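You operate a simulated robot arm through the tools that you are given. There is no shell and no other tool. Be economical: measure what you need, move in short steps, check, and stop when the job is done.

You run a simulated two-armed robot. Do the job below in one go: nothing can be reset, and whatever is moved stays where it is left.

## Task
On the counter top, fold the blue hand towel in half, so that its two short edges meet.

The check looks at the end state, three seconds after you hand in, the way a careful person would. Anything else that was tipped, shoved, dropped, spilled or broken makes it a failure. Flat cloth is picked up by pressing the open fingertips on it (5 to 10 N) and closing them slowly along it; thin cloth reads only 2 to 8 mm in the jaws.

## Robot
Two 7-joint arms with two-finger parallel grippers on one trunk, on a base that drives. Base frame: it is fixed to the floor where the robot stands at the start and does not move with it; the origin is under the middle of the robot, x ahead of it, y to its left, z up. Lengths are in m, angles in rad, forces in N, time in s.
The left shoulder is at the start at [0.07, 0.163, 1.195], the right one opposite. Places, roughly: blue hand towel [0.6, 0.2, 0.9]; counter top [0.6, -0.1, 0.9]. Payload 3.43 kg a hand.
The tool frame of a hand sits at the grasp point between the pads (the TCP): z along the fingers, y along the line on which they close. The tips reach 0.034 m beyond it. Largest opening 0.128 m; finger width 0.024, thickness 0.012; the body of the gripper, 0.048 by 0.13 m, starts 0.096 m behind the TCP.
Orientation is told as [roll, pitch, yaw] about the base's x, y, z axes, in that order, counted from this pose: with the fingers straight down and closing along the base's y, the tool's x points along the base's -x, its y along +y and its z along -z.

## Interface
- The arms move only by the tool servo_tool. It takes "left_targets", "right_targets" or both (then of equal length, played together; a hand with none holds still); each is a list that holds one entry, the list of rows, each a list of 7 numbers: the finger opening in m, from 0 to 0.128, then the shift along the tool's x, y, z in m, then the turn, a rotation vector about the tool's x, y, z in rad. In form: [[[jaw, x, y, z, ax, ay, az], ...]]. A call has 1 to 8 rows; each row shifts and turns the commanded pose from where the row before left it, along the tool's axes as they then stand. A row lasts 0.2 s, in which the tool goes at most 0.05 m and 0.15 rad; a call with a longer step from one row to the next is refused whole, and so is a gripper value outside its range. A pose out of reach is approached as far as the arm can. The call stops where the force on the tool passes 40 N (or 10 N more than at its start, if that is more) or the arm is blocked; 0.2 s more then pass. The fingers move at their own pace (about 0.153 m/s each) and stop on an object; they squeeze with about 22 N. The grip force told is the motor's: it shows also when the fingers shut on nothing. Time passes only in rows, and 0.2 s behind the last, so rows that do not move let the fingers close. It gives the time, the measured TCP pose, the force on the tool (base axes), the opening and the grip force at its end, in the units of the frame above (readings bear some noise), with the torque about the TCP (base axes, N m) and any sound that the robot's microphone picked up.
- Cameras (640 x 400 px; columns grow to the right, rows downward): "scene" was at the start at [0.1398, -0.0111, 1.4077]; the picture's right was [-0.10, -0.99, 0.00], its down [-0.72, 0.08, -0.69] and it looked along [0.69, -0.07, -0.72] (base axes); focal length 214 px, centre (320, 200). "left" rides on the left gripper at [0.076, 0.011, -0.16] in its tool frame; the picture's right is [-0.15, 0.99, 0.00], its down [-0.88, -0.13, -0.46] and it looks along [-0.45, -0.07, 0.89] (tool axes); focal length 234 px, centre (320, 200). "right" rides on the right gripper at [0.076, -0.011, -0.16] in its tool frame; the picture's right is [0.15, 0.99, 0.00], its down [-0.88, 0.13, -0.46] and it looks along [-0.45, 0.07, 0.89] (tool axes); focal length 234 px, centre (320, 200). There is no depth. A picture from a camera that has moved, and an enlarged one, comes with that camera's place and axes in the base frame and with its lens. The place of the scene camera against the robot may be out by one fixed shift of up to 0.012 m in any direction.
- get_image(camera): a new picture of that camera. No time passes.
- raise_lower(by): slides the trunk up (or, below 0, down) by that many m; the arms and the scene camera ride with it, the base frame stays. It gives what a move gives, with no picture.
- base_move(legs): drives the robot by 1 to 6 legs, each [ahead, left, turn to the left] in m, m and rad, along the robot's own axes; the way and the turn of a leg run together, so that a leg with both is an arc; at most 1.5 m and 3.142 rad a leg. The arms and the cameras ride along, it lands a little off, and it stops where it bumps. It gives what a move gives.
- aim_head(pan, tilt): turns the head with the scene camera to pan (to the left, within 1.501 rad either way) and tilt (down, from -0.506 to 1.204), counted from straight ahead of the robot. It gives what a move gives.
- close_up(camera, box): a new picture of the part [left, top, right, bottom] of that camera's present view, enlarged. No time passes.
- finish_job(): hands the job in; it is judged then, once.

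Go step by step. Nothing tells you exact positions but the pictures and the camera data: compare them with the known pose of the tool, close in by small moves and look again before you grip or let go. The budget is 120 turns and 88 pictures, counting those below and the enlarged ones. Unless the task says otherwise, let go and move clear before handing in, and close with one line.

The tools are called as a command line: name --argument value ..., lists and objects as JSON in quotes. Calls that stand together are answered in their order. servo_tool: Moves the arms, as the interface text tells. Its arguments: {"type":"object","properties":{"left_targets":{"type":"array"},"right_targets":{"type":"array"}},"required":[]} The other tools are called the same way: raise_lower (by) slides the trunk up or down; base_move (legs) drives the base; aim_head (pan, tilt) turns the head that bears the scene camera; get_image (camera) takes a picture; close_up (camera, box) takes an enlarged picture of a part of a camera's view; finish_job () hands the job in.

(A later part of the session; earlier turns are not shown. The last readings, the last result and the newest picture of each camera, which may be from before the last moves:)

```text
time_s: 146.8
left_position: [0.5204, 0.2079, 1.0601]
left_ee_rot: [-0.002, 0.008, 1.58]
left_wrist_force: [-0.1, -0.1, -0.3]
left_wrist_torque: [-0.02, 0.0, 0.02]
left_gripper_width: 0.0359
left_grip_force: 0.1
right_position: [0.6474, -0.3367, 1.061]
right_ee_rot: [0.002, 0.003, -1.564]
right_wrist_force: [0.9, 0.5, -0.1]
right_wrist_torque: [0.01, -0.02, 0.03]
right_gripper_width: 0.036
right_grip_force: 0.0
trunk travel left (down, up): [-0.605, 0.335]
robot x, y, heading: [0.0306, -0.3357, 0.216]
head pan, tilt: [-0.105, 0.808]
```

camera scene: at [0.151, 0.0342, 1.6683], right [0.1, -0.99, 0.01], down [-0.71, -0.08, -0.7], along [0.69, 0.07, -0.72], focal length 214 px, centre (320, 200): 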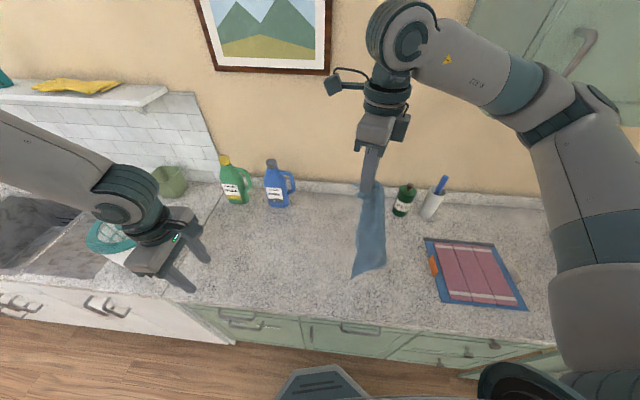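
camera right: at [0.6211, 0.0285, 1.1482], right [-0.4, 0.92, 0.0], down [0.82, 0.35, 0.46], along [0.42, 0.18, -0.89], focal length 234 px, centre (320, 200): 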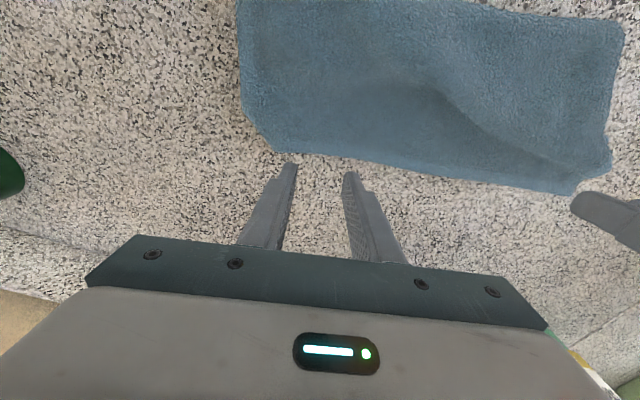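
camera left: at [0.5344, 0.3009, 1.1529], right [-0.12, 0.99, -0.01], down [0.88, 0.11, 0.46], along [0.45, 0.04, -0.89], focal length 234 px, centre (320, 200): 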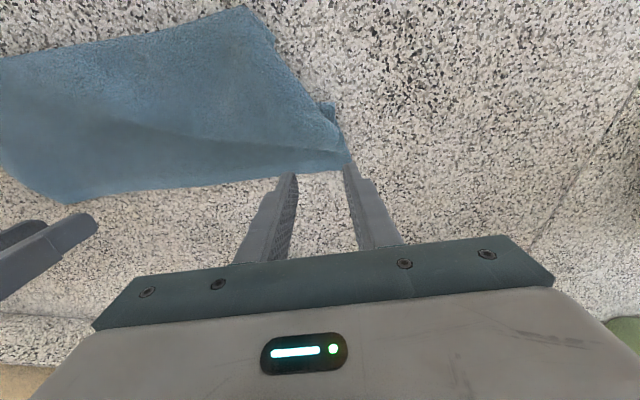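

Moving both hands above the right short edge, then a check with the right camera.

servo_tool --left_targets '[[[0.036, 0.0369, -0.0007, 0.0086, 0, 0, 0], [0.036, 0.0369, -0.0007, 0.0086, 0, 0, 0], [0.036, 0.0369, -0.0007, 0.0086, 0, 0, 0], [0.036, 0.0369, -0.0007, 0.0086, 0, 0, 0], [0.036, 0.0369, -0.0007, 0.0086, 0, 0, 0], [0.036, 0.0369, -0.0007, 0.0086, 0, 0, 0], [0.036, 0.0369, -0.0007, 0.0086, 0, 0, 0]]]' --right_targets '[[[0.036, 0.041, 0.0064, 0.0086, 0, 0, 0], [0.036, 0.041, 0.0064, 0.0086, 0, 0, 0], [0.036, 0.041, 0.0064, 0.0086, 0, 0, 0], [0.036, 0.041, 0.0064, 0.0086, 0, 0, 0], [0.036, 0.041, 0.0064, 0.0086, 0, 0, 0], [0.036, 0.041, 0.0064, 0.0086, 0, 0, 0], [0.036, 0.041, 0.0064, 0.0086, 0, 0, 0]]]'

get_image --camera "right"

get_image --camera "left"

```text
time_s: 148.3
left_position: [0.5276, -0.0476, 1.0005]
left_ee_rot: [-0.003, 0.009, 1.581]
left_wrist_force: [0.7, 0.7, 0.0]
left_wrist_torque: [-0.07, -0.03, 0.0]
left_gripper_width: 0.0359
left_grip_force: 0.0
right_position: [0.6907, -0.0457, 0.999]
right_ee_rot: [0.003, 0.0, -1.562]
right_wrist_force: [0.3, 0.9, -0.6]
right_wrist_torque: [-0.07, -0.03, -0.01]
right_gripper_width: 0.0363
right_grip_force: 0.1
trunk travel left (down, up): [-0.605, 0.335]
robot x, y, heading: [0.0282, -0.3327, 0.215]
head pan, tilt: [-0.105, 0.808]
```

```text
9 pictures are left
camera right: at [0.678, 0.0291, 1.1582], right [0.99, 0.16, 0.0], down [0.14, -0.88, 0.45], along [0.07, -0.45, -0.89], focal length 234 px, centre (320, 200)
```

right: 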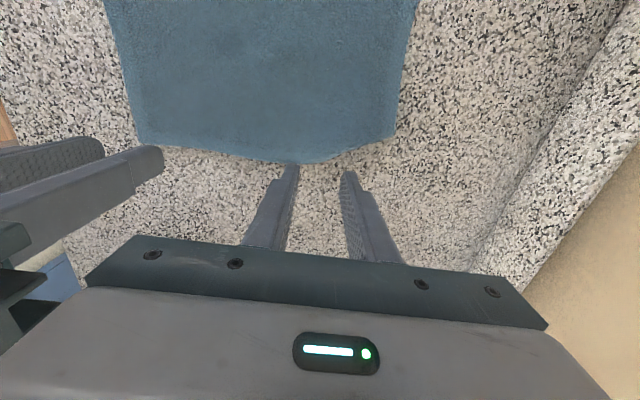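

```text
8 pictures are left
camera left: at [0.518, -0.1222, 1.1603], right [-0.99, 0.14, 0.0], down [0.12, 0.89, 0.45], along [0.07, 0.44, -0.9], focal length 234 px, centre (320, 200)
```

left: 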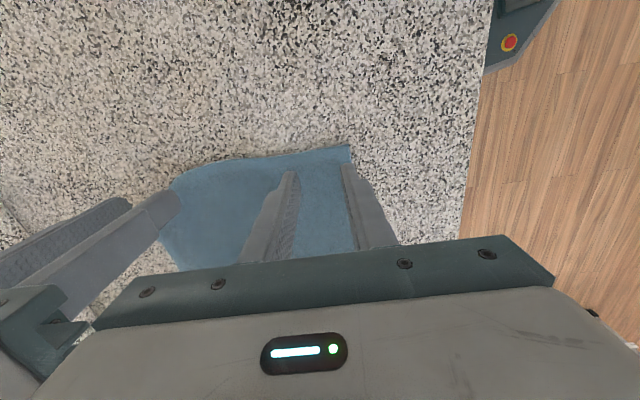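

The right edge lies at y ≈ -0.058 (near) to -0.054 (far). I'll set both hands right over the edge and lower to light contact.

servo_tool --left_targets '[[[0.036, 0.0064, 0.0076, 0, 0, 0, 0], [0.036, 0, 0, 0.03, 0, 0, 0], [0.036, 0, 0, 0.028, 0, 0, 0], [0.036, 0, 0, 0.003, 0, 0, 0]]]' --right_targets '[[[0.036, -0.0043, -0.0137, 0, 0, 0, 0], [0.036, 0, 0, 0.03, 0, 0, 0], [0.036, 0, 0, 0.028, 0, 0, 0], [0.036, 0, 0, 0.002, 0, 0, 0]]]'

```text
time_s: 149.3
left_position: [0.5209, -0.0571, 0.9397]
left_ee_rot: [-0.003, 0.009, 1.578]
left_wrist_force: [0.7, 0.3, 0.7]
left_wrist_torque: [0.0, -0.03, 0.0]
left_gripper_width: 0.036
left_grip_force: 0.1
right_position: [0.6772, -0.0522, 0.9407]
right_ee_rot: [0.003, 0.003, -1.563]
right_wrist_force: [0.6, 0.0, 0.2]
right_wrist_torque: [0.02, -0.02, -0.04]
right_gripper_width: 0.0361
right_grip_force: 0.0
trunk travel left (down, up): [-0.605, 0.335]
robot x, y, heading: [0.0296, -0.335, 0.216]
head pan, tilt: [-0.105, 0.808]
```

servo_tool --left_targets '[[[0.036, -0.007, 0, 0, 0, 0, 0], [0.036, 0, 0, 0.0035, 0, 0, 0]]]' --right_targets '[[[0.036, 0.006, 0, 0, 0, 0, 0], [0.036, 0, 0, 0.0035, 0, 0, 0]]]'

```text
time_s: 149.9
left_position: [0.5214, -0.0504, 0.9377]
left_ee_rot: [-0.003, 0.009, 1.578]
left_wrist_force: [-1.2, 0.8, 3.7]
left_wrist_torque: [0.06, 0.05, -0.02]
left_gripper_width: 0.0357
left_grip_force: 0.0
right_position: [0.6777, -0.0471, 0.9384]
right_ee_rot: [0.004, 0.005, -1.561]
right_wrist_force: [-0.5, 1.0, 2.8]
right_wrist_torque: [0.08, 0.02, 0.0]
right_gripper_width: 0.0361
right_grip_force: 0.0
trunk travel left (down, up): [-0.605, 0.335]
robot x, y, heading: [0.0314, -0.3332, 0.22]
head pan, tilt: [-0.105, 0.808]
```

Light contact on both. I'll press 1.5 mm more, close slowly and start the lift.

servo_tool --left_targets '[[[0.031, 0, 0, 0.0012, 0, 0, 0], [0.026, 0, 0, 0, 0, 0, 0], [0.021, 0, 0, 0, 0, 0, 0], [0.016, 0, 0, 0, 0, 0, 0], [0.011, 0, 0, 0, 0, 0, 0], [0.006, 0, 0, 0, 0, 0, 0], [0.0, 0, 0, 0, 0, 0, 0], [0.0, 0, 0, 0, 0, 0, 0]]]' --right_targets '[[[0.031, 0, 0, 0.0015, 0, 0, 0], [0.026, 0, 0, 0, 0, 0, 0], [0.021, 0, 0, 0, 0, 0, 0], [0.016, 0, 0, 0, 0, 0, 0], [0.011, 0, 0, 0, 0, 0, 0], [0.006, 0, 0, 0, 0, 0, 0], [0.0, 0, 0, 0, 0, 0, 0], [0.0, 0, 0, 0, 0, 0, 0]]]'

servo_tool --left_targets '[[[0.0, 0, -0.003, -0.01, 0, 0, 0], [0.0, 0, -0.002, -0.025, 0, 0, 0], [0.0, -0.01, 0, -0.025, 0, 0, 0]]]' --right_targets '[[[0.0, 0, -0.003, -0.01, 0, 0, 0], [0.0, 0, -0.002, -0.025, 0, 0, 0], [0.0, 0.01, 0, -0.025, 0, 0, 0]]]'

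```text
time_s: 151.8
left_position: [0.52, -0.0516, 0.9376]
left_ee_rot: [-0.005, 0.009, 1.577]
left_wrist_force: [14.5, 0.5, 5.9]
left_wrist_torque: [0.08, -0.51, -0.15]
left_gripper_width: 0.0047
left_grip_force: 22.0
right_position: [0.6747, -0.0475, 0.9375]
right_ee_rot: [0.001, 0.004, -1.56]
right_wrist_force: [-12.1, -2.3, 7.6]
right_wrist_torque: [0.03, 0.48, 0.15]
right_gripper_width: 0.004
right_grip_force: 22.1
trunk travel left (down, up): [-0.605, 0.335]
robot x, y, heading: [0.0311, -0.3314, 0.213]
head pan, tilt: [-0.105, 0.808]
```

```text
time_s: 152.6
left_position: [0.524, -0.0378, 0.9963]
left_ee_rot: [-0.002, 0.009, 1.58]
left_wrist_force: [4.1, 0.1, -0.2]
left_wrist_torque: [0.0, -0.12, -0.03]
left_gripper_width: 0.0039
left_grip_force: 22.0
right_position: [0.6722, -0.0357, 0.9981]
right_ee_rot: [0.002, 0.002, -1.563]
right_wrist_force: [-3.4, 0.2, 0.9]
right_wrist_torque: [-0.01, 0.07, -0.01]
right_gripper_width: 0.0038
right_grip_force: 21.7
trunk travel left (down, up): [-0.605, 0.335]
robot x, y, heading: [0.029, -0.3341, 0.216]
head pan, tilt: [-0.105, 0.808]
```

Both corners are held (4 mm each). I'll carry up and left until the cloth hangs vertically over the middle line at y ≈ 0.136.

servo_tool --left_targets '[[[0.0, 0, -0.002, -0.045, 0, 0, 0]]]' --right_targets '[[[0.0, 0, -0.002, -0.045, 0, 0, 0]]]'

base_move --legs '[[0.019, 0.088, 0]]'

servo_tool --left_targets '[[[0.0, 0, 0, -0.045, 0, 0, 0]]]' --right_targets '[[[0.0, 0, 0, -0.045, 0, 0, 0]]]'

base_move --legs '[[0.018, 0.083, 0]]'

servo_tool --left_targets '[[[0.0, 0, 0, 0, 0, 0.14, 0], [0.0, 0, 0, 0, 0, 0.14, 0], [0.0, 0, 0, 0, 0, 0.14, 0]]]'

```text
time_s: 152.9
left_position: [0.5242, -0.0411, 1.0425]
left_ee_rot: [-0.006, 0.009, 1.579]
left_wrist_force: [-0.4, -0.3, -0.1]
left_wrist_torque: [0.02, -0.08, -0.01]
left_gripper_width: 0.0038
left_grip_force: 21.6
right_position: [0.6672, -0.0381, 1.0439]
right_ee_rot: [0.008, 0.004, -1.563]
right_wrist_force: [-1.4, -0.3, 0.6]
right_wrist_torque: [-0.01, -0.07, -0.02]
right_gripper_width: 0.0035
right_grip_force: 21.5
trunk travel left (down, up): [-0.605, 0.335]
robot x, y, heading: [0.0327, -0.3337, 0.212]
head pan, tilt: [-0.105, 0.808]
```

```text
time_s: 154.1
left_position: [0.5274, 0.0496, 1.0417]
left_ee_rot: [-0.004, 0.009, 1.577]
left_wrist_force: [1.0, 0.1, 0.5]
left_wrist_torque: [0.0, -0.06, 0.0]
left_gripper_width: 0.004
left_grip_force: 22.3
right_position: [0.6703, 0.0527, 1.0416]
right_ee_rot: [0.004, 0.002, -1.564]
right_wrist_force: [-1.1, 0.9, 0.4]
right_wrist_torque: [-0.04, 0.0, 0.03]
right_gripper_width: 0.0036
right_grip_force: 22.1
trunk travel left (down, up): [-0.605, 0.335]
robot x, y, heading: [0.0324, -0.2427, 0.209]
head pan, tilt: [-0.105, 0.808]
```

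```text
time_s: 154.4
left_position: [0.5248, 0.0484, 1.0886]
left_ee_rot: [-0.004, 0.006, 1.576]
left_wrist_force: [0.3, -0.3, 0.5]
left_wrist_torque: [0.07, -0.04, -0.02]
left_gripper_width: 0.0039
left_grip_force: 22.1
right_position: [0.6662, 0.0498, 1.09]
right_ee_rot: [0.004, 0.005, -1.564]
right_wrist_force: [-0.6, -0.2, 0.3]
right_wrist_torque: [0.03, -0.05, 0.02]
right_gripper_width: 0.0037
right_grip_force: 21.9
trunk travel left (down, up): [-0.605, 0.335]
robot x, y, heading: [0.0319, -0.2425, 0.216]
head pan, tilt: [-0.105, 0.808]
```

```text
time_s: 155.5
left_position: [0.5273, 0.1336, 1.0855]
left_ee_rot: [-0.002, 0.009, 1.574]
left_wrist_force: [1.6, 0.0, -0.3]
left_wrist_torque: [-0.04, 0.0, -0.02]
left_gripper_width: 0.0041
left_grip_force: 21.8
right_position: [0.6703, 0.1369, 1.0864]
right_ee_rot: [0.002, 0.002, -1.562]
right_wrist_force: [-0.7, 0.9, -0.6]
right_wrist_torque: [-0.02, 0.01, -0.01]
right_gripper_width: 0.0038
right_grip_force: 21.4
trunk travel left (down, up): [-0.605, 0.335]
robot x, y, heading: [0.0276, -0.1603, 0.215]
head pan, tilt: [-0.105, 0.808]
```

```text
time_s: 156.3
left_position: [0.5278, 0.1355, 1.0855]
left_ee_rot: [-0.004, 0.433, 1.576]
left_wrist_force: [0.7, 0.5, -0.6]
left_wrist_torque: [0.02, -0.04, 0.01]
left_gripper_width: 0.0038
left_grip_force: 21.9
right_position: [0.6696, 0.1379, 1.0869]
right_ee_rot: [0.002, 0.002, -1.562]
right_wrist_force: [-1.0, -0.2, 0.1]
right_wrist_torque: [-0.04, 0.02, -0.01]
right_gripper_width: 0.0036
right_grip_force: 22.0
trunk travel left (down, up): [-0.605, 0.335]
robot x, y, heading: [0.0263, -0.1578, 0.212]
head pan, tilt: [-0.105, 0.808]
```

Left tilts fine. I'll try the right tilt here too, in small steps.

servo_tool --right_targets '[[[0.0, 0, 0, 0, 0, -0.12, 0]]]'

servo_tool --right_targets '[[[0.0, 0, 0, 0, 0, -0.12, 0]]]'

close_up --camera "scene" --box '[100, 70, 360, 270]'

```text
time_s: 156.7
left_position: [0.5255, 0.136, 1.0856]
left_ee_rot: [-0.003, 0.433, 1.574]
left_wrist_force: [0.9, 0.5, 0.1]
left_wrist_torque: [-0.03, -0.05, -0.01]
left_gripper_width: 0.0038
left_grip_force: 21.9
right_position: [0.6678, 0.1377, 1.0859]
right_ee_rot: [0.006, -0.057, -1.561]
right_wrist_force: [0.1, 0.0, 0.0]
right_wrist_torque: [0.01, -0.02, 0.02]
right_gripper_width: 0.0036
right_grip_force: 22.0
right hand out of reach, approached as far as the arm can: row 1
trunk travel left (down, up): [-0.605, 0.335]
robot x, y, heading: [0.0303, -0.1621, 0.217]
head pan, tilt: [-0.105, 0.808]
```

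```text
time_s: 157.1
left_position: [0.5256, 0.1336, 1.0857]
left_ee_rot: [-0.005, 0.43, 1.578]
left_wrist_force: [1.2, -0.1, -0.7]
left_wrist_torque: [-0.01, -0.09, -0.01]
left_gripper_width: 0.004
left_grip_force: 21.7
right_position: [0.6693, 0.1368, 1.0863]
right_ee_rot: [0.007, -0.054, -1.562]
right_wrist_force: [-0.9, -0.1, 0.0]
right_wrist_torque: [0.01, -0.01, -0.03]
right_gripper_width: 0.0035
right_grip_force: 22.3
right hand out of reach, approached as far as the arm can: row 1
trunk travel left (down, up): [-0.605, 0.335]
robot x, y, heading: [0.0266, -0.1596, 0.21]
head pan, tilt: [-0.105, 0.808]
```

```text
2.00 times, centred on (230, 170) of scene
camera zoom: at [0.168, -0.1423, 1.3377], right [0.11, -0.99, 0.0], down [-0.72, -0.08, -0.69], along [0.69, 0.08, -0.72], focal length 429 px, centre (500, 260)
```

zoom: 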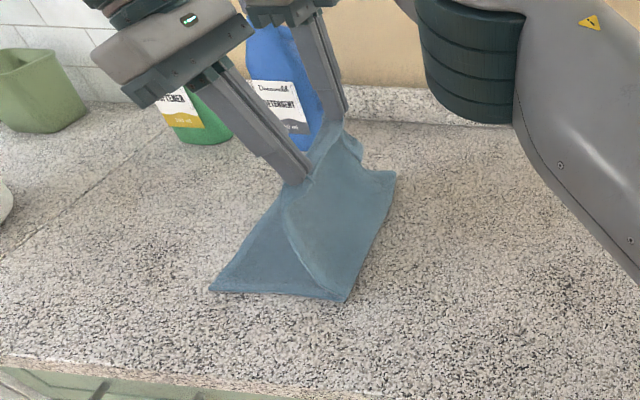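

The cloth hangs well over the fold and the loose corner dropped free. I'll proceed down and left, moving the hands slightly right relative to the base so the right wrist can also lean.

servo_tool --left_targets '[[[0.0, 0.0099, 0, 0.0431, 0, 0, 0]]]' --right_targets '[[[0.0, -0.025, 0, 0.0365, 0, 0, 0]]]'

base_move --legs '[[0.015, 0.068, 0]]'

servo_tool --left_targets '[[[0.0, 0.0099, 0, 0.0431, 0, 0, 0], [0.0, 0, 0, 0, 0, 0, 0], [0.0, 0, 0, 0, 0, 0, 0]]]' --right_targets '[[[0.0, -0.025, 0, 0.0365, 0, 0, 0], [0.0, 0, 0, 0, 0, -0.12, 0], [0.0, 0, 0, 0, 0, -0.12, 0]]]'

base_move --legs '[[0.015, 0.068, 0]]'

close_up --camera "scene" --box '[140, 80, 400, 280]'

```text
time_s: 157.5
left_position: [0.5313, 0.1013, 1.0503]
left_ee_rot: [-0.001, 0.425, 1.575]
left_wrist_force: [2.6, 0.1, 0.7]
left_wrist_torque: [0.1, 0.02, -0.06]
left_gripper_width: 0.0039
left_grip_force: 22.5
right_position: [0.6746, 0.1036, 1.0504]
right_ee_rot: [-0.001, -0.049, -1.564]
right_wrist_force: [-2.0, -1.5, -0.5]
right_wrist_torque: [0.09, 0.04, 0.03]
right_gripper_width: 0.0037
right_grip_force: 22.1
trunk travel left (down, up): [-0.605, 0.335]
robot x, y, heading: [0.0331, -0.1587, 0.217]
head pan, tilt: [-0.105, 0.808]
```

```text
time_s: 158.5
left_position: [0.5274, 0.1749, 1.0492]
left_ee_rot: [-0.004, 0.428, 1.575]
left_wrist_force: [1.0, 1.2, -0.6]
left_wrist_torque: [0.04, -0.04, -0.01]
left_gripper_width: 0.0039
left_grip_force: 22.4
right_position: [0.6707, 0.1781, 1.052]
right_ee_rot: [0.003, -0.055, -1.564]
right_wrist_force: [-1.7, -0.7, -0.4]
right_wrist_torque: [-0.03, 0.01, 0.0]
right_gripper_width: 0.0035
right_grip_force: 21.9
trunk travel left (down, up): [-0.605, 0.335]
robot x, y, heading: [0.0284, -0.0879, 0.213]
head pan, tilt: [-0.105, 0.808]
```

```text
time_s: 159.3
left_position: [0.5286, 0.1506, 1.0158]
left_ee_rot: [-0.002, 0.428, 1.573]
left_wrist_force: [0.6, -0.4, 0.3]
left_wrist_torque: [-0.06, -0.01, 0.0]
left_gripper_width: 0.0039
left_grip_force: 21.9
right_position: [0.6727, 0.1527, 1.0158]
right_ee_rot: [0.006, -0.297, -1.565]
right_wrist_force: [0.2, -0.2, -0.5]
right_wrist_torque: [0.04, 0.01, 0.0]
right_gripper_width: 0.0037
right_grip_force: 22.2
trunk travel left (down, up): [-0.605, 0.335]
robot x, y, heading: [0.031, -0.0912, 0.215]
head pan, tilt: [-0.105, 0.808]
```

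```text
time_s: 160.3
left_position: [0.5286, 0.2165, 1.015]
left_ee_rot: [-0.002, 0.428, 1.574]
left_wrist_force: [0.2, 0.1, -0.8]
left_wrist_torque: [-0.02, -0.06, -0.01]
left_gripper_width: 0.004
left_grip_force: 21.7
right_position: [0.6721, 0.2196, 1.0168]
right_ee_rot: [0.005, -0.294, -1.566]
right_wrist_force: [-1.0, 0.2, -0.2]
right_wrist_torque: [-0.03, 0.01, -0.02]
right_gripper_width: 0.0039
right_grip_force: 21.5
trunk travel left (down, up): [-0.605, 0.335]
robot x, y, heading: [0.0279, -0.0218, 0.207]
head pan, tilt: [-0.105, 0.808]
```

```text
2.00 times, centred on (270, 180) of scene
camera zoom: at [0.1687, -0.0051, 1.3377], right [0.11, -0.99, 0.0], down [-0.72, -0.08, -0.69], along [0.69, 0.07, -0.72], focal length 429 px, centre (420, 240)
```

zoom: 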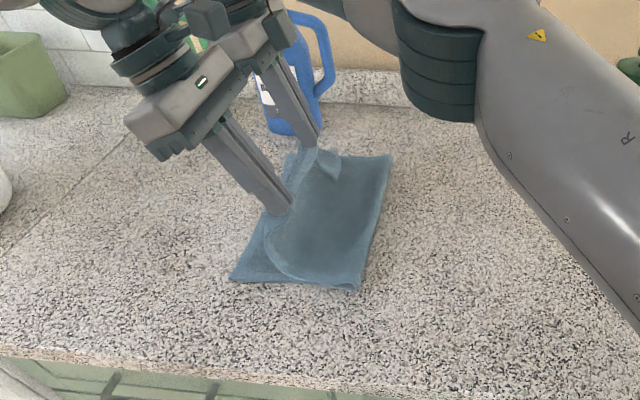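

The fold is forming nicely: the lower left edge is at y ≈ 0.272 (near) to 0.286 (far), and the fold is at y ≈ 0.105. I'll lower and advance about 6–7 cm more to bring the edges together.

servo_tool --left_targets '[[[0.0, -0.0146, 0, 0.0318, 0, 0, 0]]]' --right_targets '[[[0.0, 0.0102, 0, 0.0335, 0, 0, 0]]]'

base_move --legs '[[0.009, 0.042, 0]]'

servo_tool --left_targets '[[[0.0, -0.0083, 0, 0.0182, 0, 0, 0]]]' --right_targets '[[[0.0, 0.0058, 0, 0.0191, 0, 0, 0]]]'

base_move --legs '[[0.0055, 0.0255, 0]]'

close_up --camera "scene" --box '[160, 100, 400, 280]'

```text
time_s: 160.8
left_position: [0.5309, 0.2143, 0.9788]
left_ee_rot: [-0.002, 0.427, 1.575]
left_wrist_force: [1.1, -0.8, 0.3]
left_wrist_torque: [0.0, 0.02, -0.01]
left_gripper_width: 0.0037
left_grip_force: 22.1
right_position: [0.6745, 0.2172, 0.9807]
right_ee_rot: [0.002, -0.295, -1.566]
right_wrist_force: [-0.2, 0.6, 0.6]
right_wrist_torque: [0.04, 0.04, 0.01]
right_gripper_width: 0.0036
right_grip_force: 22.0
trunk travel left (down, up): [-0.605, 0.335]
robot x, y, heading: [0.0305, -0.0244, 0.211]
head pan, tilt: [-0.105, 0.808]
```

```text
time_s: 161.6
left_position: [0.53, 0.2567, 0.9799]
left_ee_rot: [-0.004, 0.428, 1.575]
left_wrist_force: [0.8, 0.2, 0.7]
left_wrist_torque: [0.01, -0.05, 0.03]
left_gripper_width: 0.0039
left_grip_force: 21.8
right_position: [0.6722, 0.2582, 0.9822]
right_ee_rot: [0.004, -0.293, -1.566]
right_wrist_force: [-1.1, -0.1, 0.2]
right_wrist_torque: [0.01, 0.0, 0.01]
right_gripper_width: 0.0036
right_grip_force: 22.0
trunk travel left (down, up): [-0.605, 0.335]
robot x, y, heading: [0.0325, 0.021, 0.209]
head pan, tilt: [-0.105, 0.808]
```

```text
time_s: 162.0
left_position: [0.5304, 0.2556, 0.9609]
left_ee_rot: [-0.002, 0.428, 1.572]
left_wrist_force: [1.1, -0.8, 0.2]
left_wrist_torque: [0.03, -0.05, -0.01]
left_gripper_width: 0.0038
left_grip_force: 21.9
right_position: [0.6738, 0.258, 0.9612]
right_ee_rot: [0.005, -0.294, -1.569]
right_wrist_force: [-1.7, -0.6, 0.2]
right_wrist_torque: [0.05, 0.01, -0.02]
right_gripper_width: 0.0034
right_grip_force: 22.8
trunk travel left (down, up): [-0.605, 0.335]
robot x, y, heading: [0.0295, 0.0168, 0.211]
head pan, tilt: [-0.105, 0.808]
```

```text
time_s: 162.9
left_position: [0.5289, 0.282, 0.9616]
left_ee_rot: [-0.005, 0.427, 1.572]
left_wrist_force: [1.8, 0.4, 0.4]
left_wrist_torque: [0.02, -0.05, 0.0]
left_gripper_width: 0.0037
left_grip_force: 22.7
right_position: [0.6731, 0.2834, 0.9628]
right_ee_rot: [0.005, -0.293, -1.568]
right_wrist_force: [-0.7, -0.7, 0.1]
right_wrist_torque: [0.04, -0.02, 0.02]
right_gripper_width: 0.0037
right_grip_force: 21.9
trunk travel left (down, up): [-0.605, 0.335]
robot x, y, heading: [0.0275, 0.0454, 0.213]
head pan, tilt: [-0.105, 0.808]
```

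```text
2.22 times, centred on (280, 190) of scene
camera zoom: at [0.1685, 0.0596, 1.3378], right [0.11, -0.99, 0.0], down [-0.72, -0.08, -0.69], along [0.69, 0.07, -0.72], focal length 477 px, centre (409, 222)
```

zoom: 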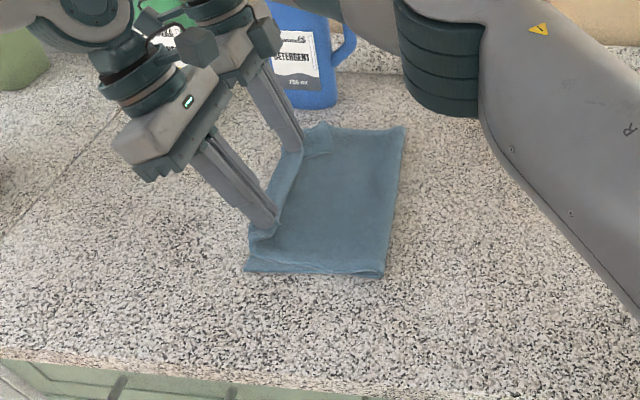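

The fold has crept left (to y ≈ 0.12), leaving the top half with slack. I'll go back up and right so the lower half lies longer than half, then come down in place and sweep left low; any excess can then be taken up by pulling the edge taut.

servo_tool --left_targets '[[[0.0, 0.0188, 0, -0.0409, 0, 0, 0]]]' --right_targets '[[[0.0, -0.0131, 0, -0.0431, 0, 0, 0]]]'

base_move --legs '[[-0.019, -0.088, 0]]'

servo_tool --left_targets '[[[0.0, 0.0167, 0, -0.0364, 0, 0, 0], [0.0, 0.0167, 0, -0.0364, 0, 0, 0]]]' --right_targets '[[[0.0, -0.0116, 0, -0.0383, 0, 0, 0], [0.0, -0.0116, 0, -0.0383, 0, 0, 0]]]'

base_move --legs '[[-0.019, -0.088, 0]]'

base_move --legs '[[-0.012, -0.056, 0]]'

close_up --camera "scene" --box '[110, 80, 370, 280]'

```text
time_s: 163.3
left_position: [0.5278, 0.2809, 1.0077]
left_ee_rot: [-0.011, 0.425, 1.568]
left_wrist_force: [0.5, -0.4, 0.1]
left_wrist_torque: [0.04, -0.07, 0.02]
left_gripper_width: 0.0041
left_grip_force: 21.8
right_position: [0.6706, 0.2815, 1.0094]
right_ee_rot: [0.008, -0.292, -1.569]
right_wrist_force: [-1.4, -0.3, -0.1]
right_wrist_torque: [0.04, -0.06, 0.01]
right_gripper_width: 0.0038
right_grip_force: 22.1
trunk travel left (down, up): [-0.605, 0.335]
robot x, y, heading: [0.0311, 0.0494, 0.209]
head pan, tilt: [-0.105, 0.808]
```

```text
time_s: 164.4
left_position: [0.529, 0.1937, 1.0057]
left_ee_rot: [-0.005, 0.428, 1.573]
left_wrist_force: [1.1, -0.3, -0.5]
left_wrist_torque: [0.04, -0.02, 0.0]
left_gripper_width: 0.0037
left_grip_force: 21.7
right_position: [0.6735, 0.1952, 1.0079]
right_ee_rot: [0.006, -0.293, -1.566]
right_wrist_force: [0.4, 0.3, 0.4]
right_wrist_torque: [0.02, -0.03, 0.02]
right_gripper_width: 0.0036
right_grip_force: 22.0
trunk travel left (down, up): [-0.605, 0.335]
robot x, y, heading: [0.0293, -0.0466, 0.212]
head pan, tilt: [-0.105, 0.808]
```

```text
time_s: 165.0
left_position: [0.5287, 0.1919, 1.0862]
left_ee_rot: [-0.006, 0.427, 1.57]
left_wrist_force: [0.6, -0.3, 0.5]
left_wrist_torque: [0.05, -0.04, 0.03]
left_gripper_width: 0.0039
left_grip_force: 22.3
right_position: [0.6697, 0.1955, 1.0891]
right_ee_rot: [0.008, -0.293, -1.566]
right_wrist_force: [-0.8, 0.2, -1.2]
right_wrist_torque: [0.03, -0.05, 0.04]
right_gripper_width: 0.0035
right_grip_force: 22.2
trunk travel left (down, up): [-0.605, 0.335]
robot x, y, heading: [0.0305, -0.0417, 0.212]
head pan, tilt: [-0.105, 0.808]
```

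```text
time_s: 166.1
left_position: [0.5288, 0.1029, 1.086]
left_ee_rot: [-0.003, 0.427, 1.572]
left_wrist_force: [-0.5, -0.1, 0.7]
left_wrist_torque: [0.0, 0.01, 0.01]
left_gripper_width: 0.0039
left_grip_force: 22.0
right_position: [0.6714, 0.1063, 1.0862]
right_ee_rot: [0.006, -0.293, -1.566]
right_wrist_force: [0.2, -0.2, -1.0]
right_wrist_torque: [0.0, -0.01, 0.04]
right_gripper_width: 0.0035
right_grip_force: 22.0
trunk travel left (down, up): [-0.605, 0.335]
robot x, y, heading: [0.032, -0.134, 0.213]
head pan, tilt: [-0.105, 0.808]
```

```text
time_s: 167.0
left_position: [0.5301, 0.0491, 1.0861]
left_ee_rot: [-0.003, 0.43, 1.574]
left_wrist_force: [0.4, -0.9, -0.1]
left_wrist_torque: [0.02, -0.02, 0.0]
left_gripper_width: 0.0038
left_grip_force: 21.4
right_position: [0.6716, 0.0514, 1.0865]
right_ee_rot: [0.005, -0.295, -1.564]
right_wrist_force: [-0.7, -0.1, 0.8]
right_wrist_torque: [0.0, -0.01, 0.02]
right_gripper_width: 0.0034
right_grip_force: 21.7
trunk travel left (down, up): [-0.605, 0.335]
robot x, y, heading: [0.03, -0.1886, 0.216]
head pan, tilt: [-0.105, 0.808]
```

```text
2.00 times, centred on (240, 180) of scene
camera zoom: at [0.1689, -0.1726, 1.3376], right [0.11, -0.99, 0.0], down [-0.72, -0.08, -0.69], along [0.69, 0.07, -0.72], focal length 429 px, centre (480, 240)
```

zoom: 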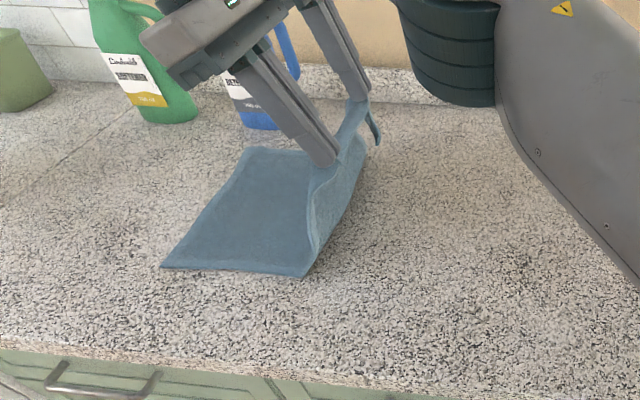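

The lower half now reaches y ≈ 0.09. I'll go a little further right for reserve, then come down lower than before while sweeping left.

base_move --legs '[[-0.006, -0.027, 0]]'

servo_tool --left_targets '[[[0.0, -0.02, 0, 0.0436, 0, 0, 0], [0.0, -0.0042, 0, 0.0091, 0, 0, 0]]]' --right_targets '[[[0.0, 0.014, 0, 0.0459, 0, 0, 0], [0.0, 0.0029, 0, 0.0096, 0, 0, 0]]]'

base_move --legs '[[0.015, 0.068, 0]]'

servo_tool --left_targets '[[[0.0, -0.0146, 0, 0.0318, 0, 0, 0]]]' --right_targets '[[[0.0, 0.0102, 0, 0.0335, 0, 0, 0]]]'

base_move --legs '[[0.015, 0.068, 0]]'

servo_tool --left_targets '[[[0.0, -0.0104, 0, 0.0227, 0, 0, 0]]]' --right_targets '[[[0.0, 0.0073, 0, 0.0239, 0, 0, 0]]]'

base_move --legs '[[0.013, 0.059, 0]]'

close_up --camera "scene" --box '[140, 100, 400, 280]'

```text
time_s: 167.8
left_position: [0.5292, 0.0223, 1.0841]
left_ee_rot: [-0.003, 0.431, 1.576]
left_wrist_force: [0.8, -0.2, -0.5]
left_wrist_torque: [-0.05, -0.03, 0.0]
left_gripper_width: 0.004
left_grip_force: 21.7
right_position: [0.6706, 0.0271, 1.0851]
right_ee_rot: [0.003, -0.297, -1.561]
right_wrist_force: [-0.7, 0.8, -0.5]
right_wrist_torque: [-0.01, -0.03, 0.0]
right_gripper_width: 0.0035
right_grip_force: 22.0
trunk travel left (down, up): [-0.605, 0.335]
robot x, y, heading: [0.0346, -0.2189, 0.22]
head pan, tilt: [-0.105, 0.808]
```

```text
time_s: 168.4
left_position: [0.5284, 0.0225, 1.0277]
left_ee_rot: [-0.005, 0.429, 1.577]
left_wrist_force: [-0.2, 0.1, 0.5]
left_wrist_torque: [0.04, 0.02, -0.01]
left_gripper_width: 0.004
left_grip_force: 21.6
right_position: [0.6699, 0.0255, 1.0304]
right_ee_rot: [0.006, -0.295, -1.563]
right_wrist_force: [-0.6, -0.1, -0.5]
right_wrist_torque: [0.02, 0.0, -0.04]
right_gripper_width: 0.0034
right_grip_force: 21.9
trunk travel left (down, up): [-0.605, 0.335]
robot x, y, heading: [0.0269, -0.2198, 0.218]
head pan, tilt: [-0.105, 0.808]
```

```text
time_s: 169.5
left_position: [0.5292, 0.0914, 1.027]
left_ee_rot: [-0.003, 0.428, 1.576]
left_wrist_force: [0.4, -0.2, -0.4]
left_wrist_torque: [-0.01, -0.03, -0.04]
left_gripper_width: 0.0038
left_grip_force: 21.8
right_position: [0.6712, 0.0934, 1.0295]
right_ee_rot: [0.007, -0.295, -1.563]
right_wrist_force: [-0.5, 0.8, -1.0]
right_wrist_torque: [-0.02, -0.04, -0.02]
right_gripper_width: 0.0033
right_grip_force: 21.8
trunk travel left (down, up): [-0.605, 0.335]
robot x, y, heading: [0.0333, -0.1503, 0.214]
head pan, tilt: [-0.105, 0.808]
```

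```text
time_s: 169.9
left_position: [0.5324, 0.0898, 0.9922]
left_ee_rot: [-0.002, 0.428, 1.576]
left_wrist_force: [-0.3, -0.3, 0.4]
left_wrist_torque: [0.03, 0.04, 0.0]
left_gripper_width: 0.0039
left_grip_force: 21.5
right_position: [0.6736, 0.0921, 0.9919]
right_ee_rot: [0.001, -0.294, -1.561]
right_wrist_force: [0.6, -0.2, -0.5]
right_wrist_torque: [0.05, 0.02, 0.01]
right_gripper_width: 0.0037
right_grip_force: 22.2
trunk travel left (down, up): [-0.605, 0.335]
robot x, y, heading: [0.0316, -0.1485, 0.214]
head pan, tilt: [-0.105, 0.808]
```

```text
time_s: 170.9
left_position: [0.5305, 0.1592, 0.9914]
left_ee_rot: [-0.004, 0.43, 1.577]
left_wrist_force: [1.0, 1.0, 0.9]
left_wrist_torque: [-0.02, 0.02, 0.02]
left_gripper_width: 0.0039
left_grip_force: 22.6
right_position: [0.6714, 0.1634, 0.994]
right_ee_rot: [0.002, -0.296, -1.563]
right_wrist_force: [-0.8, 0.3, 0.2]
right_wrist_torque: [-0.03, 0.0, 0.03]
right_gripper_width: 0.0038
right_grip_force: 22.1
trunk travel left (down, up): [-0.605, 0.335]
robot x, y, heading: [0.0315, -0.0832, 0.211]
head pan, tilt: [-0.105, 0.808]
```

```text
time_s: 171.3
left_position: [0.5318, 0.1581, 0.9677]
left_ee_rot: [-0.001, 0.427, 1.576]
left_wrist_force: [1.0, 0.3, 0.6]
left_wrist_torque: [-0.01, 0.02, 0.05]
left_gripper_width: 0.004
left_grip_force: 21.9
right_position: [0.6738, 0.1606, 0.9667]
right_ee_rot: [0.004, -0.293, -1.565]
right_wrist_force: [0.6, 0.1, -0.2]
right_wrist_torque: [0.03, 0.04, -0.03]
right_gripper_width: 0.0035
right_grip_force: 21.8
trunk travel left (down, up): [-0.605, 0.335]
robot x, y, heading: [0.0273, -0.081, 0.216]
head pan, tilt: [-0.105, 0.808]
```

```text
time_s: 172.2
left_position: [0.531, 0.2202, 0.9672]
left_ee_rot: [-0.004, 0.431, 1.574]
left_wrist_force: [-0.7, -0.7, 0.1]
left_wrist_torque: [0.01, 0.0, 0.0]
left_gripper_width: 0.0038
left_grip_force: 22.0
right_position: [0.6713, 0.2204, 0.9689]
right_ee_rot: [0.006, -0.295, -1.563]
right_wrist_force: [-0.5, -0.5, 0.1]
right_wrist_torque: [0.0, -0.05, -0.03]
right_gripper_width: 0.0032
right_grip_force: 22.2
trunk travel left (down, up): [-0.605, 0.335]
robot x, y, heading: [0.0298, -0.0208, 0.211]
head pan, tilt: [-0.105, 0.808]
```

```text
2.22 times, centred on (270, 190) of scene
camera zoom: at [0.1693, -0.0043, 1.3377], right [0.11, -0.99, 0.0], down [-0.72, -0.08, -0.69], along [0.69, 0.08, -0.72], focal length 477 px, centre (431, 222)
```

zoom: 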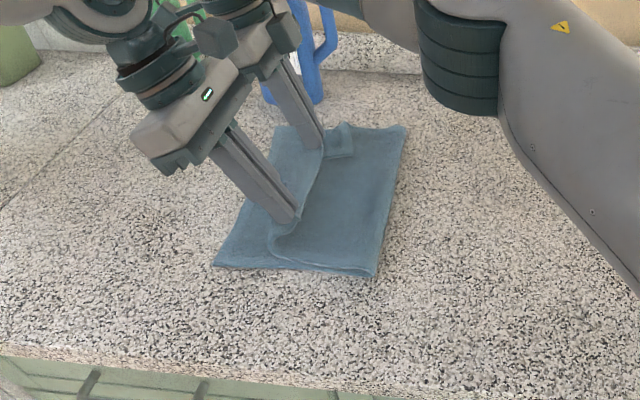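

The fold is at y ≈ 0.098 and the lower edge at 0.285, so the halves are nearly equal. I'll lower a bit more and take the edge the last 6 cm left.

servo_tool --left_targets '[[[0.0, -0.005, 0, 0.0109, 0, 0, 0]]]' --right_targets '[[[0.0, 0.0035, 0, 0.0115, 0, 0, 0]]]'

base_move --legs '[[0.0075, 0.035, 0]]'

base_move --legs '[[0.0075, 0.036, 0]]'

close_up --camera "scene" --box '[180, 110, 380, 260]'

```text
time_s: 172.6
left_position: [0.5309, 0.2157, 0.9552]
left_ee_rot: [-0.003, 0.427, 1.574]
left_wrist_force: [0.7, -0.2, 0.2]
left_wrist_torque: [0.02, -0.02, 0.03]
left_gripper_width: 0.0039
left_grip_force: 22.1
right_position: [0.6726, 0.2207, 0.9563]
right_ee_rot: [0.002, -0.292, -1.568]
right_wrist_force: [0.3, 0.6, 0.3]
right_wrist_torque: [0.06, 0.01, -0.01]
right_gripper_width: 0.0038
right_grip_force: 22.0
trunk travel left (down, up): [-0.605, 0.335]
robot x, y, heading: [0.03, -0.0199, 0.214]
head pan, tilt: [-0.105, 0.808]
```

```text
time_s: 173.5
left_position: [0.5313, 0.2521, 0.9548]
left_ee_rot: [-0.003, 0.428, 1.572]
left_wrist_force: [-0.8, -0.2, 1.1]
left_wrist_torque: [0.0, 0.02, 0.01]
left_gripper_width: 0.0037
left_grip_force: 21.7
right_position: [0.6724, 0.2553, 0.958]
right_ee_rot: [0.006, -0.294, -1.566]
right_wrist_force: [0.2, 0.7, 0.5]
right_wrist_torque: [0.04, 0.0, 0.0]
right_gripper_width: 0.0036
right_grip_force: 21.6
trunk travel left (down, up): [-0.605, 0.335]
robot x, y, heading: [0.0297, 0.0163, 0.208]
head pan, tilt: [-0.105, 0.808]
```

```text
time_s: 174.4
left_position: [0.5319, 0.2871, 0.9564]
left_ee_rot: [-0.005, 0.429, 1.573]
left_wrist_force: [0.5, -0.3, -0.4]
left_wrist_torque: [0.05, -0.04, 0.05]
left_gripper_width: 0.0041
left_grip_force: 22.1
right_position: [0.673, 0.2897, 0.9562]
right_ee_rot: [0.007, -0.291, -1.567]
right_wrist_force: [-0.9, 0.6, 1.2]
right_wrist_torque: [0.03, 0.01, -0.02]
right_gripper_width: 0.0035
right_grip_force: 21.4
trunk travel left (down, up): [-0.605, 0.335]
robot x, y, heading: [0.0275, 0.0517, 0.209]
head pan, tilt: [-0.105, 0.808]
```

```text
2.67 times, centred on (280, 185) of scene
camera zoom: at [0.1686, 0.0645, 1.3378], right [0.11, -0.99, 0.0], down [-0.72, -0.08, -0.69], along [0.69, 0.08, -0.72], focal length 572 px, centre (427, 240)
```

zoom: 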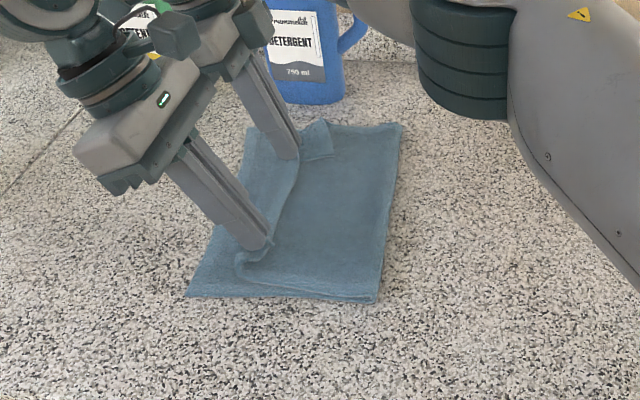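

The whole towel was dragged along 5 cm because the fingertips touched it; the lower edge is now at y ≈ 0.335, with 6–7 cm of slack still to bring over. I'll raise the grip 15 mm and carry the edge the remaining way.

servo_tool --left_targets '[[[0.0, 0.0063, 0, -0.0136, 0, 0, 0]]]' --right_targets '[[[0.0, -0.0044, 0, -0.0144, 0, 0, 0]]]'

base_move --legs '[[0.0075, 0.036, 0]]'

base_move --legs '[[0.0072, 0.034, 0]]'

close_up --camera "scene" --box '[180, 110, 380, 260]'

```text
time_s: 174.8
left_position: [0.5299, 0.2866, 0.9709]
left_ee_rot: [-0.005, 0.426, 1.57]
left_wrist_force: [0.1, -0.2, 0.7]
left_wrist_torque: [0.04, -0.01, -0.01]
left_gripper_width: 0.0036
left_grip_force: 22.1
right_position: [0.6705, 0.2898, 0.9721]
right_ee_rot: [0.003, -0.294, -1.567]
right_wrist_force: [0.5, -0.1, 0.5]
right_wrist_torque: [0.04, -0.02, 0.02]
right_gripper_width: 0.0038
right_grip_force: 22.1
trunk travel left (down, up): [-0.605, 0.335]
robot x, y, heading: [0.0313, 0.0498, 0.213]
head pan, tilt: [-0.105, 0.808]
```

```text
time_s: 175.6
left_position: [0.5306, 0.3232, 0.9707]
left_ee_rot: [-0.005, 0.427, 1.573]
left_wrist_force: [-0.3, -0.5, 0.0]
left_wrist_torque: [0.0, 0.0, -0.01]
left_gripper_width: 0.0039
left_grip_force: 21.8
right_position: [0.6725, 0.3253, 0.972]
right_ee_rot: [0.006, -0.293, -1.57]
right_wrist_force: [-0.6, -0.2, -0.2]
right_wrist_torque: [0.01, -0.02, -0.01]
right_gripper_width: 0.0037
right_grip_force: 22.5
trunk travel left (down, up): [-0.605, 0.335]
robot x, y, heading: [0.0282, 0.086, 0.213]
head pan, tilt: [-0.105, 0.808]
```

```text
time_s: 176.5
left_position: [0.531, 0.3559, 0.9717]
left_ee_rot: [-0.004, 0.427, 1.568]
left_wrist_force: [0.6, 0.6, 0.1]
left_wrist_torque: [0.03, 0.02, 0.04]
left_gripper_width: 0.004
left_grip_force: 21.7
right_position: [0.6726, 0.3582, 0.973]
right_ee_rot: [0.005, -0.294, -1.57]
right_wrist_force: [-0.3, -0.6, 0.0]
right_wrist_torque: [0.01, 0.0, 0.0]
right_gripper_width: 0.0038
right_grip_force: 22.0
trunk travel left (down, up): [-0.605, 0.335]
robot x, y, heading: [0.0333, 0.1196, 0.213]
head pan, tilt: [-0.105, 0.808]
```

```text
2.67 times, centred on (280, 185) of scene
camera zoom: at [0.1681, 0.1346, 1.3378], right [0.11, -0.99, 0.0], down [-0.72, -0.07, -0.69], along [0.69, 0.07, -0.72], focal length 572 px, centre (427, 240)
```

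zoom: 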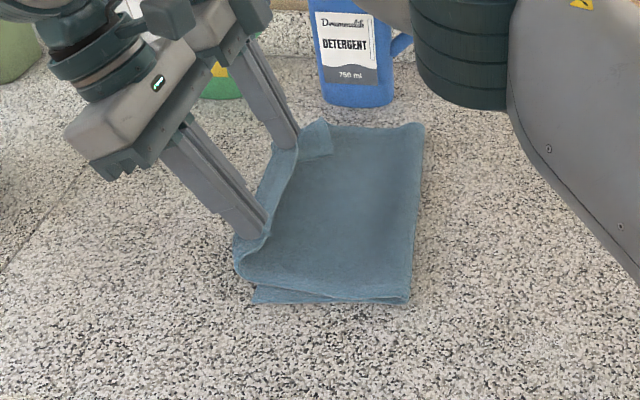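

One picture remains, so I'll rely on geometry: if the edge is swept back low and always slightly taut from a nearly open towel, the fold ends exactly in the middle once the edges meet. First I'll unroll to the right again.

servo_tool --left_targets '[[[0.0, 0.0125, 0, -0.0273, 0, 0, 0], [0.0, 0.0125, 0, -0.0273, 0, 0, 0]]]' --right_targets '[[[0.0, -0.0087, 0, -0.0287, 0, 0, 0], [0.0, -0.0087, 0, -0.0287, 0, 0, 0]]]'

base_move --legs '[[-0.025, -0.117, 0]]'

servo_tool --left_targets '[[[0.0, 0.0125, 0, -0.0273, 0, 0, 0], [0.0, 0.0083, 0, -0.0182, 0, 0, 0]]]' --right_targets '[[[0.0, -0.0087, 0, -0.0287, 0, 0, 0], [0.0, -0.0058, 0, -0.0191, 0, 0, 0]]]'

base_move --legs '[[-0.021, -0.098, 0]]'

base_move --legs '[[-0.017, -0.078, 0]]'

servo_tool --left_targets '[[[0.0, -0.0125, 0, 0.0273, 0, 0, 0], [0.0, -0.0125, 0, 0.0273, 0, 0, 0]]]' --right_targets '[[[0.0, 0.0087, 0, 0.0287, 0, 0, 0], [0.0, 0.0087, 0, 0.0287, 0, 0, 0]]]'

base_move --legs '[[-0.013, -0.059, 0]]'

```text
time_s: 177.1
left_position: [0.5296, 0.3569, 1.0303]
left_ee_rot: [-0.005, 0.431, 1.567]
left_wrist_force: [1.2, 0.9, 0.3]
left_wrist_torque: [-0.02, -0.03, 0.02]
left_gripper_width: 0.0037
left_grip_force: 22.5
right_position: [0.6712, 0.3586, 1.0308]
right_ee_rot: [0.006, -0.294, -1.57]
right_wrist_force: [-1.0, -0.1, -0.8]
right_wrist_torque: [-0.01, -0.02, 0.01]
right_gripper_width: 0.0035
right_grip_force: 22.1
trunk travel left (down, up): [-0.605, 0.335]
robot x, y, heading: [0.0296, 0.12, 0.207]
head pan, tilt: [-0.105, 0.808]
```

```text
time_s: 178.3
left_position: [0.5314, 0.2371, 1.029]
left_ee_rot: [-0.005, 0.428, 1.57]
left_wrist_force: [1.2, -0.6, 0.2]
left_wrist_torque: [0.0, -0.03, 0.01]
left_gripper_width: 0.0039
left_grip_force: 21.3
right_position: [0.6733, 0.2403, 1.0311]
right_ee_rot: [0.004, -0.296, -1.572]
right_wrist_force: [-1.3, -0.3, 0.7]
right_wrist_torque: [0.01, 0.0, -0.01]
right_gripper_width: 0.0035
right_grip_force: 22.5
trunk travel left (down, up): [-0.605, 0.335]
robot x, y, heading: [0.0329, 0.001, 0.205]
head pan, tilt: [-0.105, 0.808]
```

```text
time_s: 178.9
left_position: [0.5288, 0.2372, 1.0808]
left_ee_rot: [-0.005, 0.428, 1.569]
left_wrist_force: [0.8, 0.2, 0.2]
left_wrist_torque: [0.03, -0.01, 0.03]
left_gripper_width: 0.0039
left_grip_force: 21.9
right_position: [0.6717, 0.2399, 1.0813]
right_ee_rot: [0.006, -0.292, -1.571]
right_wrist_force: [0.5, -0.1, -0.1]
right_wrist_torque: [0.02, -0.03, 0.0]
right_gripper_width: 0.0036
right_grip_force: 22.5
trunk travel left (down, up): [-0.605, 0.335]
robot x, y, heading: [0.0299, 0.0002, 0.213]
head pan, tilt: [-0.105, 0.808]
```

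```text
time_s: 180.1
left_position: [0.5309, 0.1395, 1.0798]
left_ee_rot: [-0.006, 0.431, 1.568]
left_wrist_force: [-0.6, 0.1, -0.3]
left_wrist_torque: [0.01, -0.04, 0.01]
left_gripper_width: 0.004
left_grip_force: 22.3
right_position: [0.6715, 0.1401, 1.0815]
right_ee_rot: [0.006, -0.294, -1.57]
right_wrist_force: [0.3, 0.2, 0.1]
right_wrist_torque: [0.01, -0.05, 0.0]
right_gripper_width: 0.0035
right_grip_force: 22.5
trunk travel left (down, up): [-0.605, 0.335]
robot x, y, heading: [0.0253, -0.0969, 0.207]
head pan, tilt: [-0.105, 0.808]
```

```text
time_s: 181.1
left_position: [0.5306, 0.0603, 1.0802]
left_ee_rot: [-0.004, 0.429, 1.569]
left_wrist_force: [0.0, 0.0, -0.5]
left_wrist_torque: [-0.01, -0.03, 0.0]
left_gripper_width: 0.0039
left_grip_force: 22.0
right_position: [0.6719, 0.0611, 1.0813]
right_ee_rot: [0.005, -0.294, -1.572]
right_wrist_force: [-0.9, -0.1, 0.1]
right_wrist_torque: [0.03, -0.02, -0.01]
right_gripper_width: 0.0037
right_grip_force: 22.2
trunk travel left (down, up): [-0.605, 0.335]
robot x, y, heading: [0.0279, -0.1785, 0.214]
head pan, tilt: [-0.105, 0.808]
```

```text
time_s: 181.7
left_position: [0.5318, 0.0605, 1.0188]
left_ee_rot: [-0.003, 0.428, 1.569]
left_wrist_force: [0.5, -1.2, -0.1]
left_wrist_torque: [0.04, 0.02, -0.01]
left_gripper_width: 0.0038
left_grip_force: 22.2
right_position: [0.6718, 0.062, 1.0196]
right_ee_rot: [0.003, -0.295, -1.57]
right_wrist_force: [-0.8, -0.8, 0.4]
right_wrist_torque: [0.0, 0.02, 0.02]
right_gripper_width: 0.0037
right_grip_force: 21.9
trunk travel left (down, up): [-0.605, 0.335]
robot x, y, heading: [0.0311, -0.1799, 0.209]
head pan, tilt: [-0.105, 0.808]
```

```text
time_s: 182.7
left_position: [0.5299, -0.0009, 1.018]
left_ee_rot: [-0.005, 0.431, 1.569]
left_wrist_force: [0.8, -0.2, 0.1]
left_wrist_torque: [0.0, 0.0, 0.02]
left_gripper_width: 0.0038
left_grip_force: 21.9
right_position: [0.6696, 0.003, 1.02]
right_ee_rot: [0.003, -0.295, -1.57]
right_wrist_force: [-0.7, 0.1, -0.1]
right_wrist_torque: [0.04, -0.03, -0.01]
right_gripper_width: 0.0037
right_grip_force: 22.0
trunk travel left (down, up): [-0.605, 0.335]
robot x, y, heading: [0.0262, -0.2375, 0.211]
head pan, tilt: [-0.105, 0.808]
```

Now lower to about 4 cm and sweep left slowly at that height.

servo_tool --left_targets '[[[0.0, -0.0175, 0, 0.0382, 0, 0, 0]]]' --right_targets '[[[0.0, 0.0122, 0, 0.0402, 0, 0, 0]]]'

base_move --legs '[[0.0199, 0.0929, 0], [0.0199, 0.0929, 0], [0.0199, 0.0929, 0]]'

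base_move --legs '[[0.0115, 0.0538, 0]]'

```text
time_s: 183.1
left_position: [0.5319, 0.0036, 0.9734]
left_ee_rot: [-0.001, 0.431, 1.572]
left_wrist_force: [-0.2, 0.5, -0.4]
left_wrist_torque: [-0.03, 0.05, 0.02]
left_gripper_width: 0.0039
left_grip_force: 22.1
right_position: [0.6734, 0.0075, 0.9758]
right_ee_rot: [0.0, -0.297, -1.567]
right_wrist_force: [0.5, 0.2, -0.3]
right_wrist_torque: [-0.02, 0.04, -0.03]
right_gripper_width: 0.0037
right_grip_force: 22.3
trunk travel left (down, up): [-0.605, 0.335]
robot x, y, heading: [0.0323, -0.2358, 0.211]
head pan, tilt: [-0.105, 0.808]
```

```text
time_s: 185.7
left_position: [0.5316, 0.2846, 0.9761]
left_ee_rot: [-0.003, 0.429, 1.565]
left_wrist_force: [0.9, 0.4, -0.4]
left_wrist_torque: [-0.02, 0.0, -0.02]
left_gripper_width: 0.0038
left_grip_force: 22.1
right_position: [0.6703, 0.2861, 0.9794]
right_ee_rot: [0.004, -0.295, -1.571]
right_wrist_force: [-0.1, 0.8, -0.1]
right_wrist_torque: [-0.04, -0.04, 0.0]
right_gripper_width: 0.0037
right_grip_force: 21.6
trunk travel left (down, up): [-0.605, 0.335]
robot x, y, heading: [0.0254, 0.0476, 0.202]
head pan, tilt: [-0.105, 0.808]
```

```text
time_s: 186.6
left_position: [0.5312, 0.3373, 0.9776]
left_ee_rot: [-0.004, 0.428, 1.568]
left_wrist_force: [0.4, 0.0, -0.6]
left_wrist_torque: [0.0, 0.0, 0.01]
left_gripper_width: 0.004
left_grip_force: 22.0
right_position: [0.6718, 0.338, 0.9788]
right_ee_rot: [0.006, -0.293, -1.574]
right_wrist_force: [-0.7, 0.4, 0.1]
right_wrist_torque: [-0.01, -0.02, 0.0]
right_gripper_width: 0.0035
right_grip_force: 22.1
trunk travel left (down, up): [-0.605, 0.335]
robot x, y, heading: [0.0259, 0.0997, 0.208]
head pan, tilt: [-0.105, 0.808]
```

The tips are at y ≈ 0.325. I'll use the last picture now, while I can still correct before letting go.

close_up --camera "scene" --box '[180, 110, 380, 260]'

```text
2.67 times, centred on (280, 185) of scene
camera zoom: at [0.1681, 0.1163, 1.3378], right [0.1, -0.99, 0.0], down [-0.72, -0.07, -0.69], along [0.69, 0.07, -0.72], focal length 572 px, centre (427, 240)
```

zoom: 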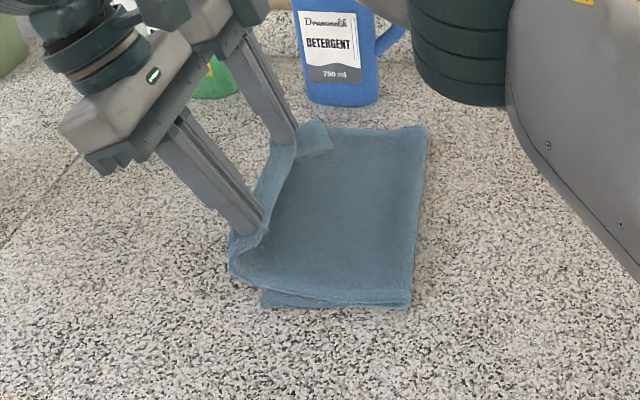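

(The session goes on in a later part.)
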